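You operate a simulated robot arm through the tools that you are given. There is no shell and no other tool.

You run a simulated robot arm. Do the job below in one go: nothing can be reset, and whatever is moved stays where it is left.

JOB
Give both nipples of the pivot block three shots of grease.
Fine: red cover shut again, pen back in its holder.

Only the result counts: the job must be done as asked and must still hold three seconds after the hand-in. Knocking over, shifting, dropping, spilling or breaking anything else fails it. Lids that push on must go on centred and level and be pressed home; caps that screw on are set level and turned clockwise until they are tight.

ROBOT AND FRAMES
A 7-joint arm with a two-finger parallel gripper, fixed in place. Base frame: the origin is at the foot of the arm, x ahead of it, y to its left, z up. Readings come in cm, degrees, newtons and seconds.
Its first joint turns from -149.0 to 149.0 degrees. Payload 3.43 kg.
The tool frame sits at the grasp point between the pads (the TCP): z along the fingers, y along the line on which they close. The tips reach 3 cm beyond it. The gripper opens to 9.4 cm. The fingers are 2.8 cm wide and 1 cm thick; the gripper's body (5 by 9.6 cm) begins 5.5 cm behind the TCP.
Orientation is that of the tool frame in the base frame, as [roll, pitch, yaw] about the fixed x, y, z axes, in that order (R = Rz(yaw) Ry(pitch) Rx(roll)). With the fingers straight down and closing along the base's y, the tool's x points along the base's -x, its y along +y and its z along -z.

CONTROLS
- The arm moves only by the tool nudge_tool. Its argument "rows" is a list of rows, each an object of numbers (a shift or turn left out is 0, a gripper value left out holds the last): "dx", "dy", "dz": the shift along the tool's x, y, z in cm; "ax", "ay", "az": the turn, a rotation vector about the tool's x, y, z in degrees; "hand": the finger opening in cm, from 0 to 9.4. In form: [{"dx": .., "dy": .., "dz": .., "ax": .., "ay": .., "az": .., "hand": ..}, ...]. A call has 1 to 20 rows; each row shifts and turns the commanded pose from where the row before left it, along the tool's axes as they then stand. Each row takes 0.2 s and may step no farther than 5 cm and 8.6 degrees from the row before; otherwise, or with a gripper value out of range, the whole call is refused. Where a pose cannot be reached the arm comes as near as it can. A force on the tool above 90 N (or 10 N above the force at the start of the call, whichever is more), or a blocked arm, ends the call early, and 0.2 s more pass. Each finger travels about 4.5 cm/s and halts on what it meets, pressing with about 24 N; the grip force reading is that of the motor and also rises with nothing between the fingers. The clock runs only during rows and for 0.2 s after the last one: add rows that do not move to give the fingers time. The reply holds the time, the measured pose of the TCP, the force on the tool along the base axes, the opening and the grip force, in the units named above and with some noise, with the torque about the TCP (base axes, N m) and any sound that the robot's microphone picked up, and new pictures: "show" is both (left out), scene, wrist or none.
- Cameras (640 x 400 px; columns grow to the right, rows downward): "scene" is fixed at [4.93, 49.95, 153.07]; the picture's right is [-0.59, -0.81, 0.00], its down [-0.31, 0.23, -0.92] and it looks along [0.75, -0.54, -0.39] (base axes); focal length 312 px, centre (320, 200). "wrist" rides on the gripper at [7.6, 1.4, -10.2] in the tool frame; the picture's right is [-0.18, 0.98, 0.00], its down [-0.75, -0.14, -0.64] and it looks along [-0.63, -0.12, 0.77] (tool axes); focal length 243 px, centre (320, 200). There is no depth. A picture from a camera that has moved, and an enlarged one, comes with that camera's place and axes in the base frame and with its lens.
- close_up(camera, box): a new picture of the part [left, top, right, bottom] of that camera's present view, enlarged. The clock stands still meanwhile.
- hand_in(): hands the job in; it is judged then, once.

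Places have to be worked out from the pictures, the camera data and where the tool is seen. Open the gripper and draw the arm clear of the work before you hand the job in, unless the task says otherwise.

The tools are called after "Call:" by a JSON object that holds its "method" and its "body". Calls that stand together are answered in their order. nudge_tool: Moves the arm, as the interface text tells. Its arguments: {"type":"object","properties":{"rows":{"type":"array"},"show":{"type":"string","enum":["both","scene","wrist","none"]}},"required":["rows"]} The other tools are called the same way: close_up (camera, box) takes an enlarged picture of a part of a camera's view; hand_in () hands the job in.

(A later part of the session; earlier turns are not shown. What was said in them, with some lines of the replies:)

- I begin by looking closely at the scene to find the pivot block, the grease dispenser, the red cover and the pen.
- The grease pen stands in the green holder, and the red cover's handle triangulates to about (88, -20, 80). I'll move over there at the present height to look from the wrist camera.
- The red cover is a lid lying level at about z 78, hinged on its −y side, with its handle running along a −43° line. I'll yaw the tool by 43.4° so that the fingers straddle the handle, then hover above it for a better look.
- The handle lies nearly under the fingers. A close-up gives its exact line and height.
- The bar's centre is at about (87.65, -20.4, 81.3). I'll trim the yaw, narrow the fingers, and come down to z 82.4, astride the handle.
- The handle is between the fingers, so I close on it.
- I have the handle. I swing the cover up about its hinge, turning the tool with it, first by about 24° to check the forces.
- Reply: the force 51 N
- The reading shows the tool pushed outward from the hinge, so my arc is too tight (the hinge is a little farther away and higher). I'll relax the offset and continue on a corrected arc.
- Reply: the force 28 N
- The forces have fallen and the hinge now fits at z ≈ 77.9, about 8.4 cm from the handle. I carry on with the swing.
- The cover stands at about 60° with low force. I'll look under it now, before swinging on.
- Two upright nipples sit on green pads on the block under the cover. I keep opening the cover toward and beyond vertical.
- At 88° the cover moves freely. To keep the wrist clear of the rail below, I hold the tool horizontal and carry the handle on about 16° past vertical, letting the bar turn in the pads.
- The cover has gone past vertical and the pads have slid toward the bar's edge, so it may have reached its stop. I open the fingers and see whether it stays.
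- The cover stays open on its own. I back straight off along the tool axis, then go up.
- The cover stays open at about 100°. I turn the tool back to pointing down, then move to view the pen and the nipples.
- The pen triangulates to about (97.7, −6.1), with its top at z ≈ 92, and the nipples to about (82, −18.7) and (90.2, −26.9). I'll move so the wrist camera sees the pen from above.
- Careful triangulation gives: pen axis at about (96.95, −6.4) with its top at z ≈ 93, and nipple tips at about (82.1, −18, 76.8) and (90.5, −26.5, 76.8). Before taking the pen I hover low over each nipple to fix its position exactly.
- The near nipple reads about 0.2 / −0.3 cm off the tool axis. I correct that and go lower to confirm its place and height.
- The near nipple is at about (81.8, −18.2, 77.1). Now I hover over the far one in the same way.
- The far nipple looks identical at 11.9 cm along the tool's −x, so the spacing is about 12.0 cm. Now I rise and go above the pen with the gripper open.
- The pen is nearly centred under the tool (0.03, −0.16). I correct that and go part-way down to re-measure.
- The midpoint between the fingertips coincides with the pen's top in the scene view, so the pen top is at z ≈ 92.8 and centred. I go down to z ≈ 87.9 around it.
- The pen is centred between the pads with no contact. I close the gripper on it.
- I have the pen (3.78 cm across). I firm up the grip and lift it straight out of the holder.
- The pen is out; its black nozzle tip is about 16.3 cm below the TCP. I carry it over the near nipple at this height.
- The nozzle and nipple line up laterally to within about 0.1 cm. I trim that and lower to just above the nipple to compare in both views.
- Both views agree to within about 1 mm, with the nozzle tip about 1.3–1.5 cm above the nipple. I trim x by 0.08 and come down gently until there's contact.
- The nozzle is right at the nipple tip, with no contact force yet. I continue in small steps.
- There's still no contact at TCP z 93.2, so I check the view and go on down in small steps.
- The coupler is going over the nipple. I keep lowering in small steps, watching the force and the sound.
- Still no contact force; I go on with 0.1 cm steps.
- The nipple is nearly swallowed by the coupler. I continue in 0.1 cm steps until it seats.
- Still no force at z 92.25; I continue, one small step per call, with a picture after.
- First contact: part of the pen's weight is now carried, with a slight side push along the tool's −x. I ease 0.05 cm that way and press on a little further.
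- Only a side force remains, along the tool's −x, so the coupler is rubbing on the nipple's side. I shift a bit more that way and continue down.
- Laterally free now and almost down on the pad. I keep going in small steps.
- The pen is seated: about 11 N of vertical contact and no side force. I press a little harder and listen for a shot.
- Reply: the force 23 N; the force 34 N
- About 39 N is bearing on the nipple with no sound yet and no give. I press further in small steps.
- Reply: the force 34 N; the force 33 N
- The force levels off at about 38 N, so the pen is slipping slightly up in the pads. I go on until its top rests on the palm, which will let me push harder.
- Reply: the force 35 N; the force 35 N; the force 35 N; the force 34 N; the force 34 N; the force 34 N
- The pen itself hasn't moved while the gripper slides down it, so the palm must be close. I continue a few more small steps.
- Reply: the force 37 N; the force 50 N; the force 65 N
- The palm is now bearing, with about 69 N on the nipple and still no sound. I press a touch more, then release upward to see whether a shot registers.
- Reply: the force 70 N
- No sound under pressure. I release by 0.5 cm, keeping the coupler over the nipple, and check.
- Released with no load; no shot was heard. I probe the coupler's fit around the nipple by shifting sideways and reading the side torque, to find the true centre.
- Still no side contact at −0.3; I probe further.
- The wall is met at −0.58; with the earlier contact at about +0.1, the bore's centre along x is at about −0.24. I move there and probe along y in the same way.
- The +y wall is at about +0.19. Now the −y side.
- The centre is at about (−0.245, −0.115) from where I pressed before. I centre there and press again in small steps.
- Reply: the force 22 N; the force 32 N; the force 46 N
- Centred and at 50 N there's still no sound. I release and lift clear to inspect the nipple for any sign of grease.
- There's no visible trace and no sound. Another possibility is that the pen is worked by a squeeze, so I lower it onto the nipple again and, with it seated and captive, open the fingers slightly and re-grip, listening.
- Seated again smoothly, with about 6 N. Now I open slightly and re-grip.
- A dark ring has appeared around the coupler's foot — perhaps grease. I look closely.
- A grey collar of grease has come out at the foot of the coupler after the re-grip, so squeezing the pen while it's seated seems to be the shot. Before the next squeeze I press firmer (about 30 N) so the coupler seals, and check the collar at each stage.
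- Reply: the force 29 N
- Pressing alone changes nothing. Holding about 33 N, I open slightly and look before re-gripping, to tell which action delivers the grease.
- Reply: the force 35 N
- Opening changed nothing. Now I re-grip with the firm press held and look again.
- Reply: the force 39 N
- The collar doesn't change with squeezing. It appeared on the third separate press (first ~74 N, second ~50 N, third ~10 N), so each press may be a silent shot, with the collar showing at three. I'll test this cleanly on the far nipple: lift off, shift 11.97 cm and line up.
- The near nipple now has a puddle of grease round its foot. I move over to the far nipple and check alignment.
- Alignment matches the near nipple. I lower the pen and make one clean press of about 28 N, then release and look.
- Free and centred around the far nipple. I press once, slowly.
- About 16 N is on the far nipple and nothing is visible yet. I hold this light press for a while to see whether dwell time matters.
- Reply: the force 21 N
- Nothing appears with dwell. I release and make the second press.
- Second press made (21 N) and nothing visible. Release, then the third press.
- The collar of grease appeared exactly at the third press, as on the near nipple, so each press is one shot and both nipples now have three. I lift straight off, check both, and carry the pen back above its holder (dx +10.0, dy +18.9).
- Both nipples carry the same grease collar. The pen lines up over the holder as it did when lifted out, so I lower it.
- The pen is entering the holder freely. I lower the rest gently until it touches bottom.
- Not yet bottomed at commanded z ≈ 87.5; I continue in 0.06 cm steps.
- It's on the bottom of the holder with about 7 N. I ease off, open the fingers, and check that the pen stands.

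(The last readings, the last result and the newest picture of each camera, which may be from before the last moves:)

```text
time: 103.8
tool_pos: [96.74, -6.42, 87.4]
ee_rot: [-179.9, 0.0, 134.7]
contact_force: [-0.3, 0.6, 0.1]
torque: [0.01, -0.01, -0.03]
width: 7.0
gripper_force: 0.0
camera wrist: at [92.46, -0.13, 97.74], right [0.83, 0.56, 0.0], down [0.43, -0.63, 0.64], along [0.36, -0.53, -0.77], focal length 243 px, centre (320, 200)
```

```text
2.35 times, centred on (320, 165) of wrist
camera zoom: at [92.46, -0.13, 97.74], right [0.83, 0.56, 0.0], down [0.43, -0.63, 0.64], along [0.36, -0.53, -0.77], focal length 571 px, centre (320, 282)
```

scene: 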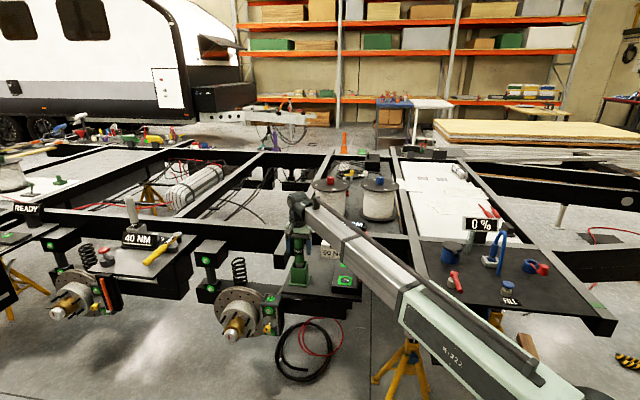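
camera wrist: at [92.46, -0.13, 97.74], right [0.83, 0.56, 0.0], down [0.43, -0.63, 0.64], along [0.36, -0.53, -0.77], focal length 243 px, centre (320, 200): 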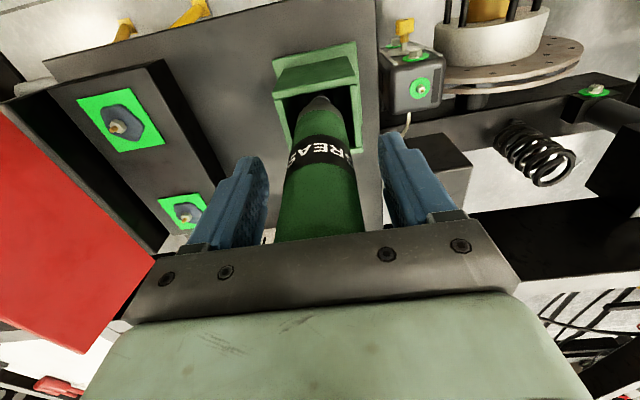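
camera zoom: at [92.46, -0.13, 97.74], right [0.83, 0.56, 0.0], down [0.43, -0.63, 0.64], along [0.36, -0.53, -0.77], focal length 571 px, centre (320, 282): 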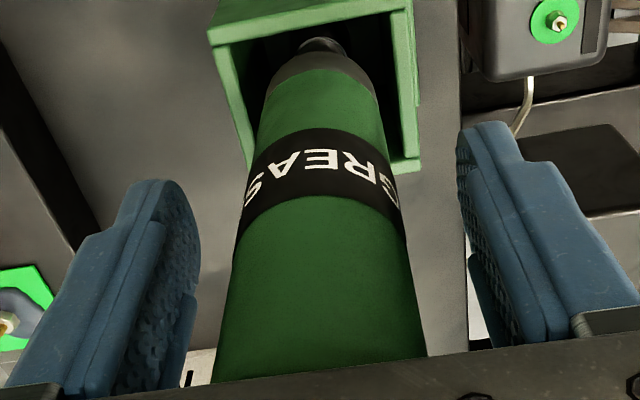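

The pen stands in its holder. I raise the open gripper straight up and clear, and travel back to the cover's hinge side.

Call:
{"method": "nudge_tool", "body": {"rows": [{"dz": -2}, {"dz": -4}, {"dz": -4}, {"dz": -4}, {"dz": -4}, {"hand": 4.5}, {"dy": -4.5}, {"dy": -4.5}, {"dy": -4.5, "dx": -1}, {"dy": -4.5, "dx": -1}, {"dy": -4.5, "dx": -1}, {"dy": -4.5, "dx": -0.65}, {"dy": -4.5}, {"dy": -4.4}, {"dy": -3}, {}]}}

Call:
{"method": "close_up", "body": {"camera": "scene", "box": [260, 210, 420, 310]}}

```text
time: 107.2
tool_pos: [71.55, -36.48, 105.33]
ee_rot: [179.9, -0.1, 134.8]
contact_force: [-0.3, 0.2, 0.2]
torque: [0.03, 0.01, 0.02]
width: 4.49
gripper_force: 0.2
camera wrist: at [67.31, -30.25, 115.74], right [0.83, 0.56, 0.0], down [0.43, -0.63, 0.64], along [0.36, -0.53, -0.77], focal length 243 px, centre (320, 200)
```

scene: 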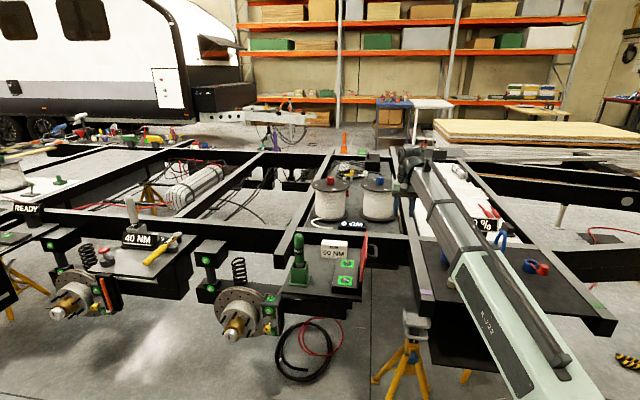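
wrist: 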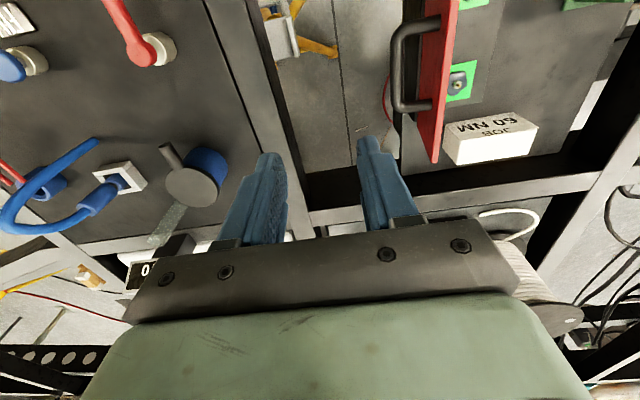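

```text
4.00 times, centred on (340, 260) of scene
camera zoom: at [4.93, 49.95, 153.07], right [-0.59, -0.81, 0.0], down [-0.31, 0.23, -0.92], along [0.75, -0.54, -0.39], focal length 1250 px, centre (240, -40)
```

zoom: 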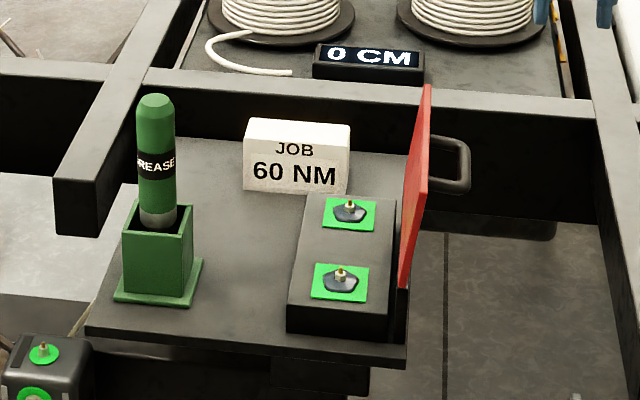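

The pen sits well in its holder and both nipples show grease. I tilt the tool to horizontal again and go down level with the handle.

Call:
{"method": "nudge_tool", "body": {"rows": [{"ax": -8}, {"ax": -8}, {"ax": -8}, {"ax": -8}, {"ax": -8}, {"ax": -8}, {"ax": -8}, {"ax": -8}, {"ax": -8}, {"ax": -8}, {"ax": -8}, {"dy": -4}, {"dy": -4}, {"dy": -4}, {"dy": -4}, {"dy": -3}, {}]}}

Call:
{"method": "close_up", "body": {"camera": "scene", "box": [320, 220, 480, 320]}}

```text
time: 110.8
tool_pos: [71.24, -37.03, 86.3]
ee_rot: [91.9, 0.0, 134.7]
contact_force: [0.1, 0.1, -0.8]
torque: [0.02, 0.0, 0.01]
width: 4.5
gripper_force: 0.2
camera wrist: at [58.76, -38.84, 88.26], right [0.15, -0.11, 0.98], down [0.07, -0.99, -0.12], along [0.99, 0.09, -0.14], focal length 243 px, centre (320, 200)
```

scene: 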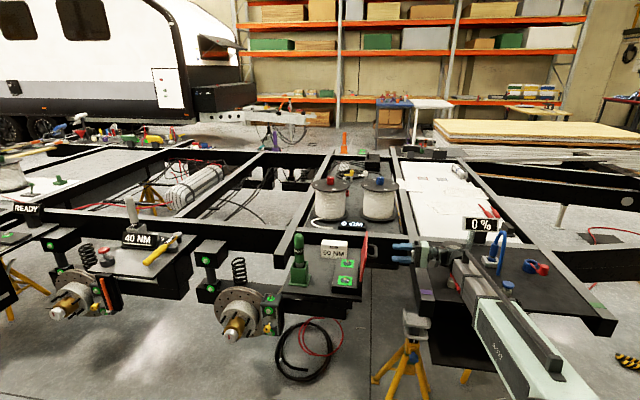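
wrist: 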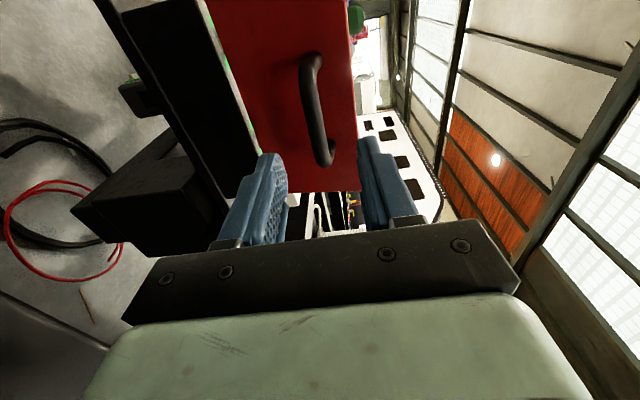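

```text
4.00 times, centred on (400, 270) of scene
camera zoom: at [4.93, 49.95, 153.07], right [-0.59, -0.81, 0.0], down [-0.31, 0.23, -0.92], along [0.75, -0.54, -0.39], focal length 1250 px, centre (0, -80)
```

zoom: 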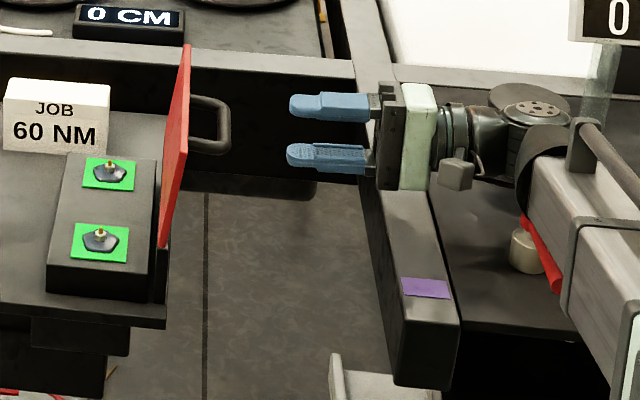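

The fingers are level with the handle. I move forward so the bar comes between the pads.

Call:
{"method": "nudge_tool", "body": {"rows": [{"dz": 3, "dy": -0.5}, {"dz": 3}, {"dz": 2.5}, {}, {}]}}

Call:
{"method": "close_up", "body": {"camera": "scene", "box": [330, 230, 430, 290]}}

```text
time: 112.0
tool_pos: [77.41, -31.02, 85.62]
ee_rot: [92.0, 0.0, 134.8]
contact_force: [0.5, -0.1, 0.5]
torque: [-0.02, 0.01, 0.02]
width: 4.52
gripper_force: 0.1
camera wrist: at [64.79, -32.83, 87.55], right [0.15, -0.11, 0.98], down [0.07, -0.99, -0.12], along [0.99, 0.09, -0.14], focal length 243 px, centre (320, 200)
```

scene: 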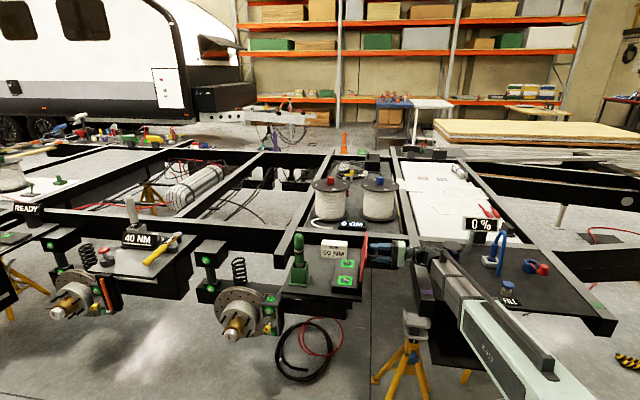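
wrist: 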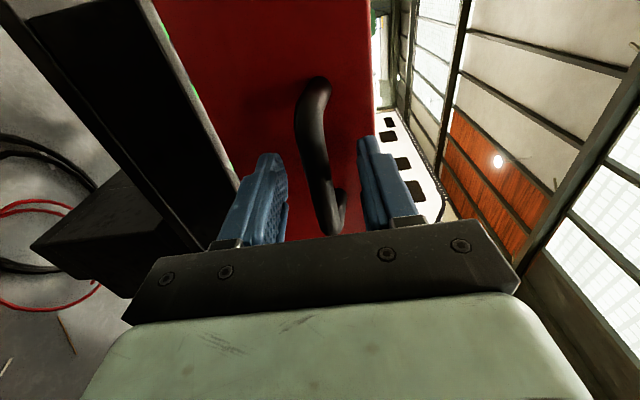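

```text
6.40 times, centred on (380, 260) of scene
camera zoom: at [4.93, 49.95, 153.07], right [-0.59, -0.81, 0.0], down [-0.31, 0.23, -0.92], along [0.75, -0.54, -0.39], focal length 1999 px, centre (-64, -184)
```

zoom: 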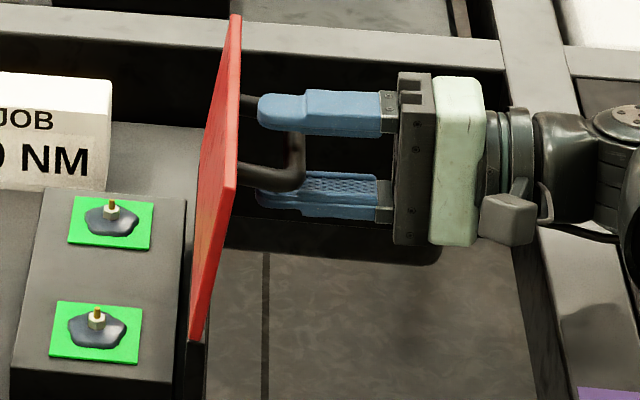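

The bar is well between the pads, with the tips clear of the cover. I close on it.

Call:
{"method": "nudge_tool", "body": {"rows": [{"hand": 3}, {"hand": 1}, {"hand": 0}, {}, {}], "show": "none"}}

Call:
{"method": "close_up", "body": {"camera": "scene", "box": [330, 230, 430, 290]}}

```text
time: 113.2
tool_pos: [77.35, -30.94, 85.69]
ee_rot: [92.0, 0.0, 134.7]
contact_force: [-2.1, -4.0, 6.9]
torque: [-0.08, -0.11, 0.2]
width: 1.34
gripper_force: 44.9
```

```text
6.40 times, centred on (380, 260) of scene
camera zoom: at [4.93, 49.95, 153.07], right [-0.59, -0.81, 0.0], down [-0.31, 0.23, -0.92], along [0.75, -0.54, -0.39], focal length 1999 px, centre (-64, -184)
```

zoom: 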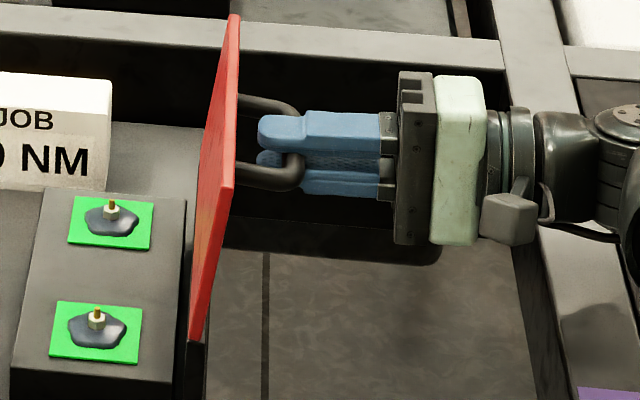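

Gripped. I bring the cover back through vertical with the tool level, then start turning with it, checking the forces.

Call:
{"method": "nudge_tool", "body": {"rows": [{"dy": 0.3, "dz": 0.56}, {"dy": 0.26, "dz": 0.58}, {"dy": 0.22, "dz": 0.59}, {"dy": 0.29, "dz": 0.61, "ax": 4}, {"dy": 0.29, "dz": 0.61, "ax": 4}, {}]}}

Call:
{"method": "close_up", "body": {"camera": "scene", "box": [330, 230, 430, 290]}}

```text
time: 114.6
tool_pos: [79.55, -28.8, 87.18]
ee_rot: [99.4, 0.0, 134.7]
contact_force: [-1.7, -10.8, 39.6]
torque: [0.34, -0.19, 0.45]
width: 1.32
gripper_force: 45.0
camera wrist: at [67.14, -30.44, 90.37], right [0.24, -0.02, 0.97], down [0.06, -1.0, -0.03], along [0.97, 0.07, -0.24], focal length 243 px, centre (320, 200)
```

scene: 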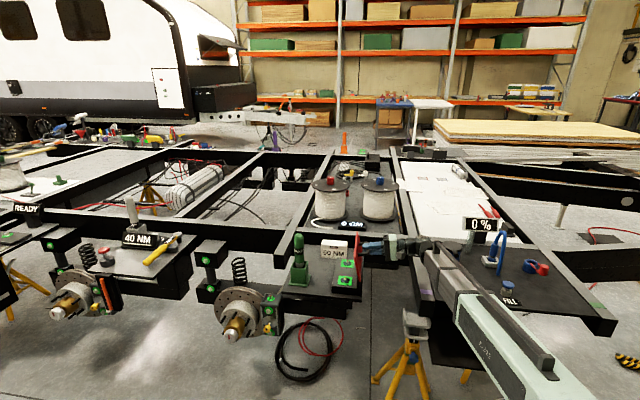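
wrist: 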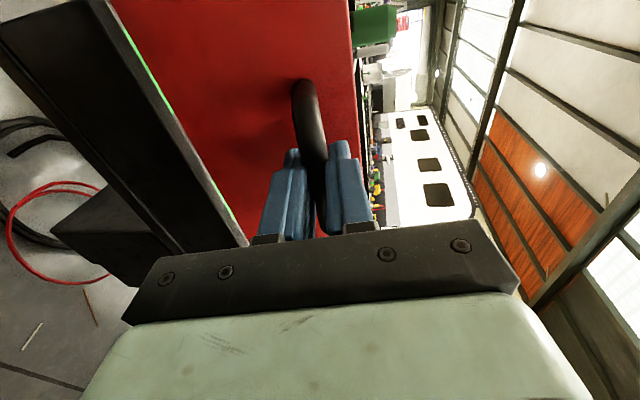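

```text
6.40 times, centred on (380, 260) of scene
camera zoom: at [4.93, 49.95, 153.07], right [-0.59, -0.81, 0.0], down [-0.31, 0.23, -0.92], along [0.75, -0.54, -0.39], focal length 1999 px, centre (-64, -184)
```

zoom: 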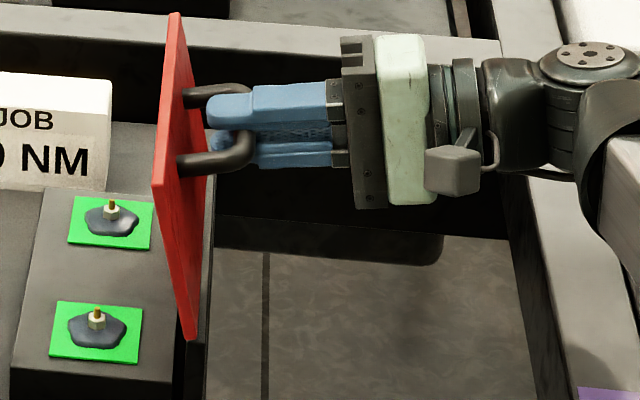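

The tool is being pushed up ~40 N, so my arc is slightly low. I relax by 0.2 and continue on a corrected arc.

Call:
{"method": "nudge_tool", "body": {"rows": [{"dy": 0.2}, {"dy": 0.33, "dz": 0.6, "ax": 4}, {"dy": 0.33, "dz": 0.6, "ax": 4}, {"dy": 0.33, "dz": 0.6, "ax": 4}, {"dy": 0.33, "dz": 0.6, "ax": 4}, {}], "show": "none"}}

Call:
{"method": "close_up", "body": {"camera": "scene", "box": [320, 220, 430, 290]}}

```text
time: 116.0
tool_pos: [81.57, -26.82, 87.63]
ee_rot: [115.8, 0.0, 134.8]
contact_force: [7.6, -3.7, 21.6]
torque: [0.13, -0.26, -0.22]
width: 1.33
gripper_force: 44.9
```

```text
5.71 times, centred on (375, 255) of scene
camera zoom: at [4.93, 49.95, 153.07], right [-0.59, -0.81, 0.0], down [-0.31, 0.23, -0.92], along [0.75, -0.54, -0.39], focal length 1785 px, centre (6, -114)
```

zoom: 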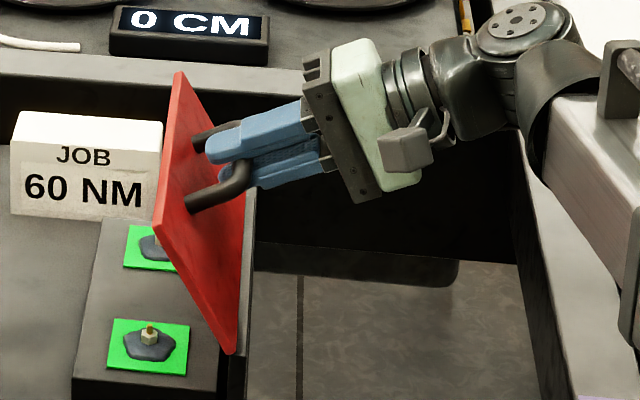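

The cover is past 60° and following well. I continue the closing arc.

Call:
{"method": "nudge_tool", "body": {"rows": [{"dy": 0.43, "dz": 0.6, "ax": 4}, {"dy": 0.33, "dz": 0.6, "ax": 4}, {"dy": 0.33, "dz": 0.6, "ax": 4}, {"dy": 0.33, "dz": 0.6, "ax": 4}, {"dy": 0.33, "dz": 0.6, "ax": 4}, {"dy": 0.33, "dz": 0.6, "ax": 4}, {}], "show": "none"}}

Call:
{"method": "close_up", "body": {"camera": "scene", "box": [320, 220, 430, 290]}}

```text
time: 117.6
tool_pos: [84.23, -24.02, 87.0]
ee_rot: [140.3, 0.0, 134.8]
contact_force: [0.5, -6.8, -10.5]
torque: [-0.36, -0.2, -0.03]
width: 1.3
gripper_force: 44.9
```

```text
5.71 times, centred on (375, 255) of scene
camera zoom: at [4.93, 49.95, 153.07], right [-0.59, -0.81, 0.0], down [-0.31, 0.23, -0.92], along [0.75, -0.54, -0.39], focal length 1785 px, centre (6, -114)
```

zoom: 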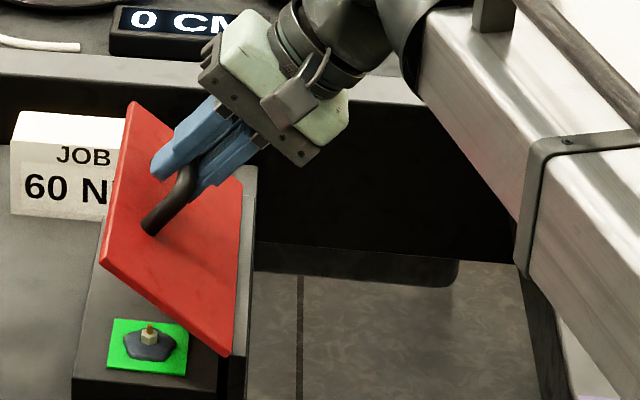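

Cover at about 40°. I go on.

Call:
{"method": "nudge_tool", "body": {"rows": [{"dy": 0.33, "dz": 0.6, "ax": 4}, {"dy": 0.33, "dz": 0.6, "ax": 4}, {"dy": 0.33, "dz": 0.6, "ax": 4}, {"dy": 0.33, "dz": 0.6, "ax": 4}, {"dy": 0.33, "dz": 0.6, "ax": 4}, {}], "show": "none"}}

Call:
{"method": "close_up", "body": {"camera": "scene", "box": [320, 220, 430, 290]}}

```text
time: 119.0
tool_pos: [86.38, -22.0, 85.36]
ee_rot: [160.3, -0.1, 134.8]
contact_force: [-17.5, -15.4, -24.8]
torque: [0.02, 0.34, 0.37]
width: 1.35
gripper_force: 44.8
```

```text
5.71 times, centred on (375, 255) of scene
camera zoom: at [4.93, 49.95, 153.07], right [-0.59, -0.81, 0.0], down [-0.31, 0.23, -0.92], along [0.75, -0.54, -0.39], focal length 1785 px, centre (6, -114)
```

zoom: 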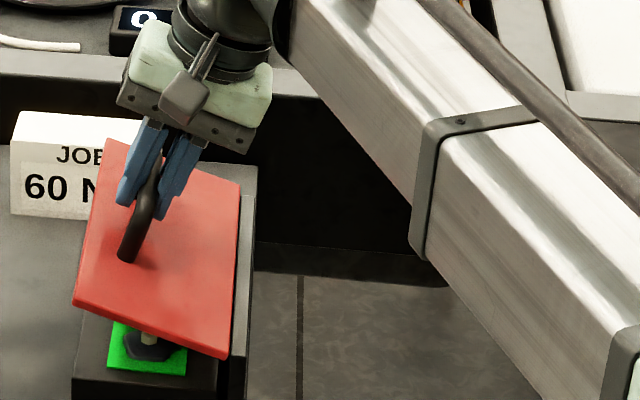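

A slight inward pull; I relax 0.18 and continue with smaller steps for the last part.

Call:
{"method": "nudge_tool", "body": {"rows": [{"dy": -0.18}, {"dy": 0.3, "dz": 0.6, "ax": 4}, {"dy": 0.3, "dz": 0.6, "ax": 4}, {"dy": 0.3, "dz": 0.6, "ax": 4}, {}], "show": "none"}}

Call:
{"method": "close_up", "body": {"camera": "scene", "box": [320, 220, 430, 290]}}

```text
time: 120.2
tool_pos: [87.19, -21.01, 83.96]
ee_rot: [172.0, 0.0, 134.8]
contact_force: [-14.8, -3.6, -8.3]
torque: [-0.37, -0.14, 0.16]
width: 1.31
gripper_force: 45.3
```

```text
5.71 times, centred on (375, 255) of scene
camera zoom: at [4.93, 49.95, 153.07], right [-0.59, -0.81, 0.0], down [-0.31, 0.23, -0.92], along [0.75, -0.54, -0.39], focal length 1785 px, centre (6, -114)
```

zoom: 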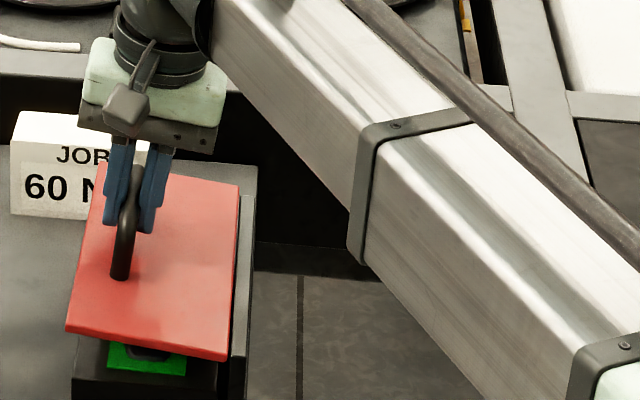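

About 8° to go; I finish the arc gently.

Call:
{"method": "nudge_tool", "body": {"rows": [{"dy": 0.22, "dz": 0.55, "ax": 4}, {"dy": 0.22, "dz": 0.5, "ax": 4}, {}], "show": "none"}}

Call:
{"method": "close_up", "body": {"camera": "scene", "box": [310, 230, 390, 305]}}

```text
time: 121.0
tool_pos: [87.69, -20.59, 83.12]
ee_rot: [179.9, 0.1, 134.9]
contact_force: [-4.0, 6.3, 0.4]
torque: [0.39, 0.37, 0.21]
width: 1.32
gripper_force: 45.1
```

```text
5.33 times, centred on (350, 268) of scene
camera zoom: at [4.93, 49.95, 153.07], right [-0.59, -0.81, 0.0], down [-0.31, 0.23, -0.92], along [0.75, -0.54, -0.39], focal length 1666 px, centre (160, -160)
```

zoom: 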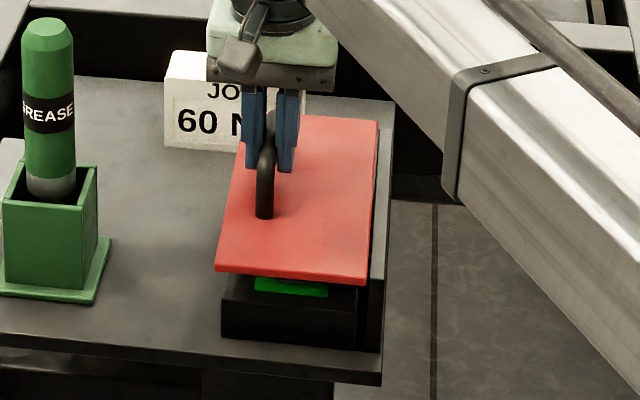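

The cover looks exactly as at the start. I press lightly down through the handle to confirm it's home.

Call:
{"method": "nudge_tool", "body": {"rows": [{"dz": 0.1}, {"dz": 0.1}, {}], "show": "none"}}

```text
time: 121.8
tool_pos: [87.81, -20.6, 82.94]
ee_rot: [179.8, 0.1, 134.9]
contact_force: [9.4, 15.4, 29.4]
torque: [0.68, 0.42, 0.22]
width: 1.3
gripper_force: 44.7
```

The cover resists at about 30 N, so it's shut. I ease off, open the fingers, rise straight up, and check.

Call:
{"method": "nudge_tool", "body": {"rows": [{"dz": -0.15}, {"hand": 2.5}, {"hand": 4.5}, {}, {}, {"dz": -2}, {"dz": -3}, {"dz": -4}, {"dz": -4}, {"dz": -4}, {"dz": -4}, {}]}}

Call:
{"method": "close_up", "body": {"camera": "scene", "box": [260, 220, 400, 307]}}

Call:
{"method": "close_up", "body": {"camera": "scene", "box": [310, 230, 390, 305]}}

```text
time: 124.4
tool_pos: [87.64, -20.49, 103.97]
ee_rot: [-180.0, 0.0, 134.8]
contact_force: [0.3, 1.0, -0.6]
torque: [0.0, -0.01, 0.01]
width: 4.48
gripper_force: 0.1
camera wrist: at [83.25, -14.32, 114.41], right [0.83, 0.56, 0.0], down [0.43, -0.63, 0.64], along [0.36, -0.53, -0.77], focal length 243 px, centre (320, 200)
```

scene: 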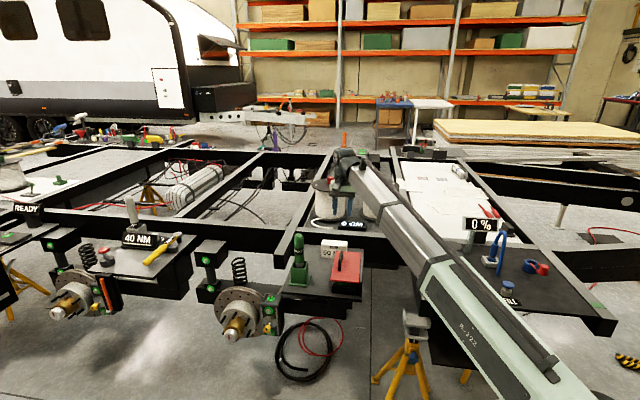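
wrist: 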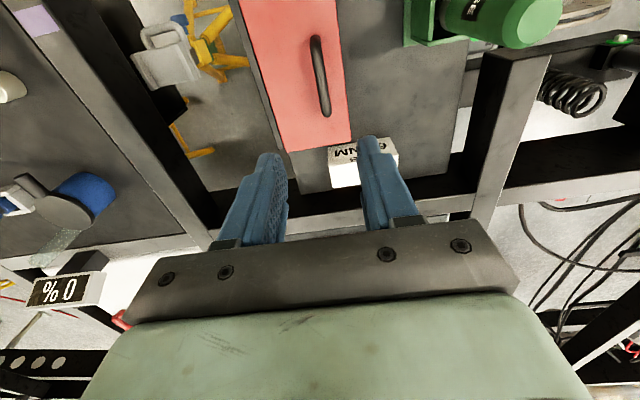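

```text
4.57 times, centred on (330, 264) of scene
camera zoom: at [4.93, 49.95, 153.07], right [-0.59, -0.81, 0.0], down [-0.31, 0.23, -0.92], along [0.75, -0.54, -0.39], focal length 1428 px, centre (274, -90)
```

zoom: 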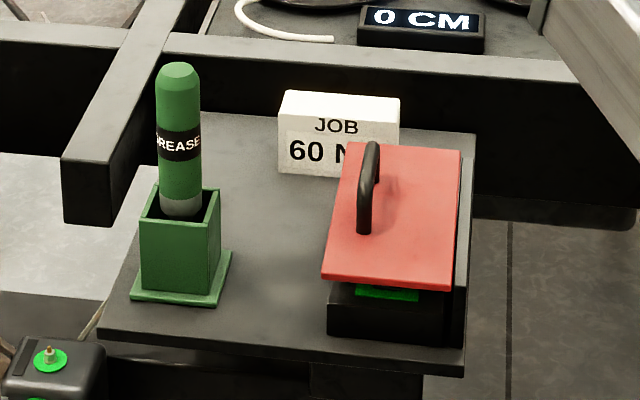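

```text
5.33 times, centred on (350, 268) of scene
camera zoom: at [4.93, 49.95, 153.07], right [-0.59, -0.81, 0.0], down [-0.31, 0.23, -0.92], along [0.75, -0.54, -0.39], focal length 1666 px, centre (160, -160)
```

zoom: 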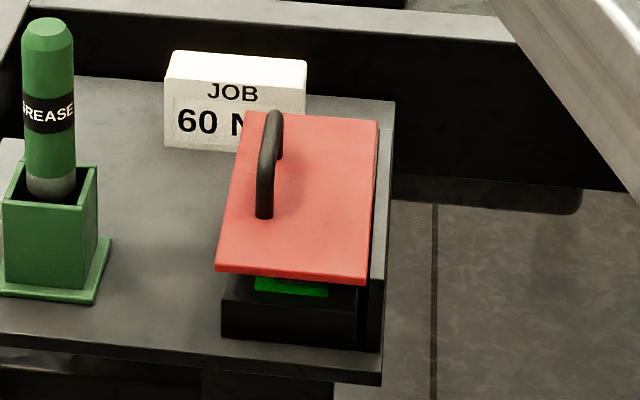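

Cover shut, pen in its holder, card and holder unmoved, all matching the first picture. I open the gripper fully and draw the arm up and away.

Call:
{"method": "nudge_tool", "body": {"rows": [{"hand": 9.4, "dz": -3}, {"dy": -3}, {"dy": -4}, {"dy": -4}, {}, {}], "show": "scene"}}

```text
time: 125.8
tool_pos: [79.85, -28.4, 106.86]
ee_rot: [179.9, 0.0, 134.8]
contact_force: [-0.2, 0.9, 0.4]
torque: [0.0, 0.03, 0.01]
width: 9.44
gripper_force: 0.1
```

scene: 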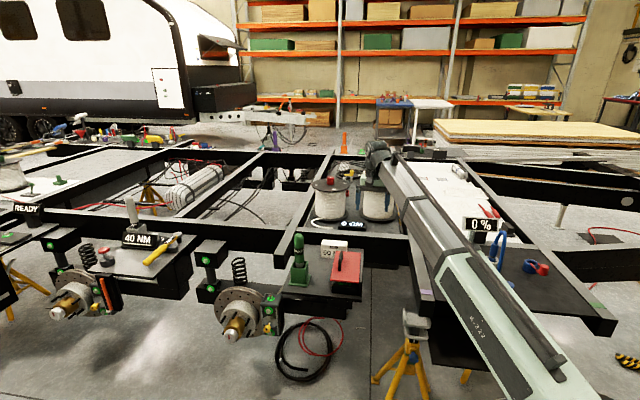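

The arm is clear with the gripper open, and everything is in its place. I hand the job in.

Call:
{"method": "hand_in", "body": {}}

```text
The job is handed in.
```

I handed the job in with three presses of the grease pen on each nipple, but I can't be fully sure of the shot count. The red cover is shut again, the pen is back in its holder, and the arm is clear with the gripper open.

- **How shots were counted:** the pen makes no sound and has no counter, so I took each separate press on a nipple as one shot. A collar of grease appeared on both nipples at the third press, which is why I stopped there. I read it as a sign that the three shots were in, not as spilled grease.
- **Far nipple:** it got three clean presses of about 20–25 N each.
- **Near nipple:** this one is less certain. I was still working out how the pen fires, so the three presses were uneven (about 74, 50 and 10–40 N). The first was slightly off-centre. On the third I also opened and re-closed the fingers on the pen twice. The collar appeared around the first of those and did not grow afterwards.
- **Cover and surroundings:** the cover resisted a light push of about 30 N, so it is home. The last close-ups of the cover, holder and job card match the first ones, and I saw nothing else moved.
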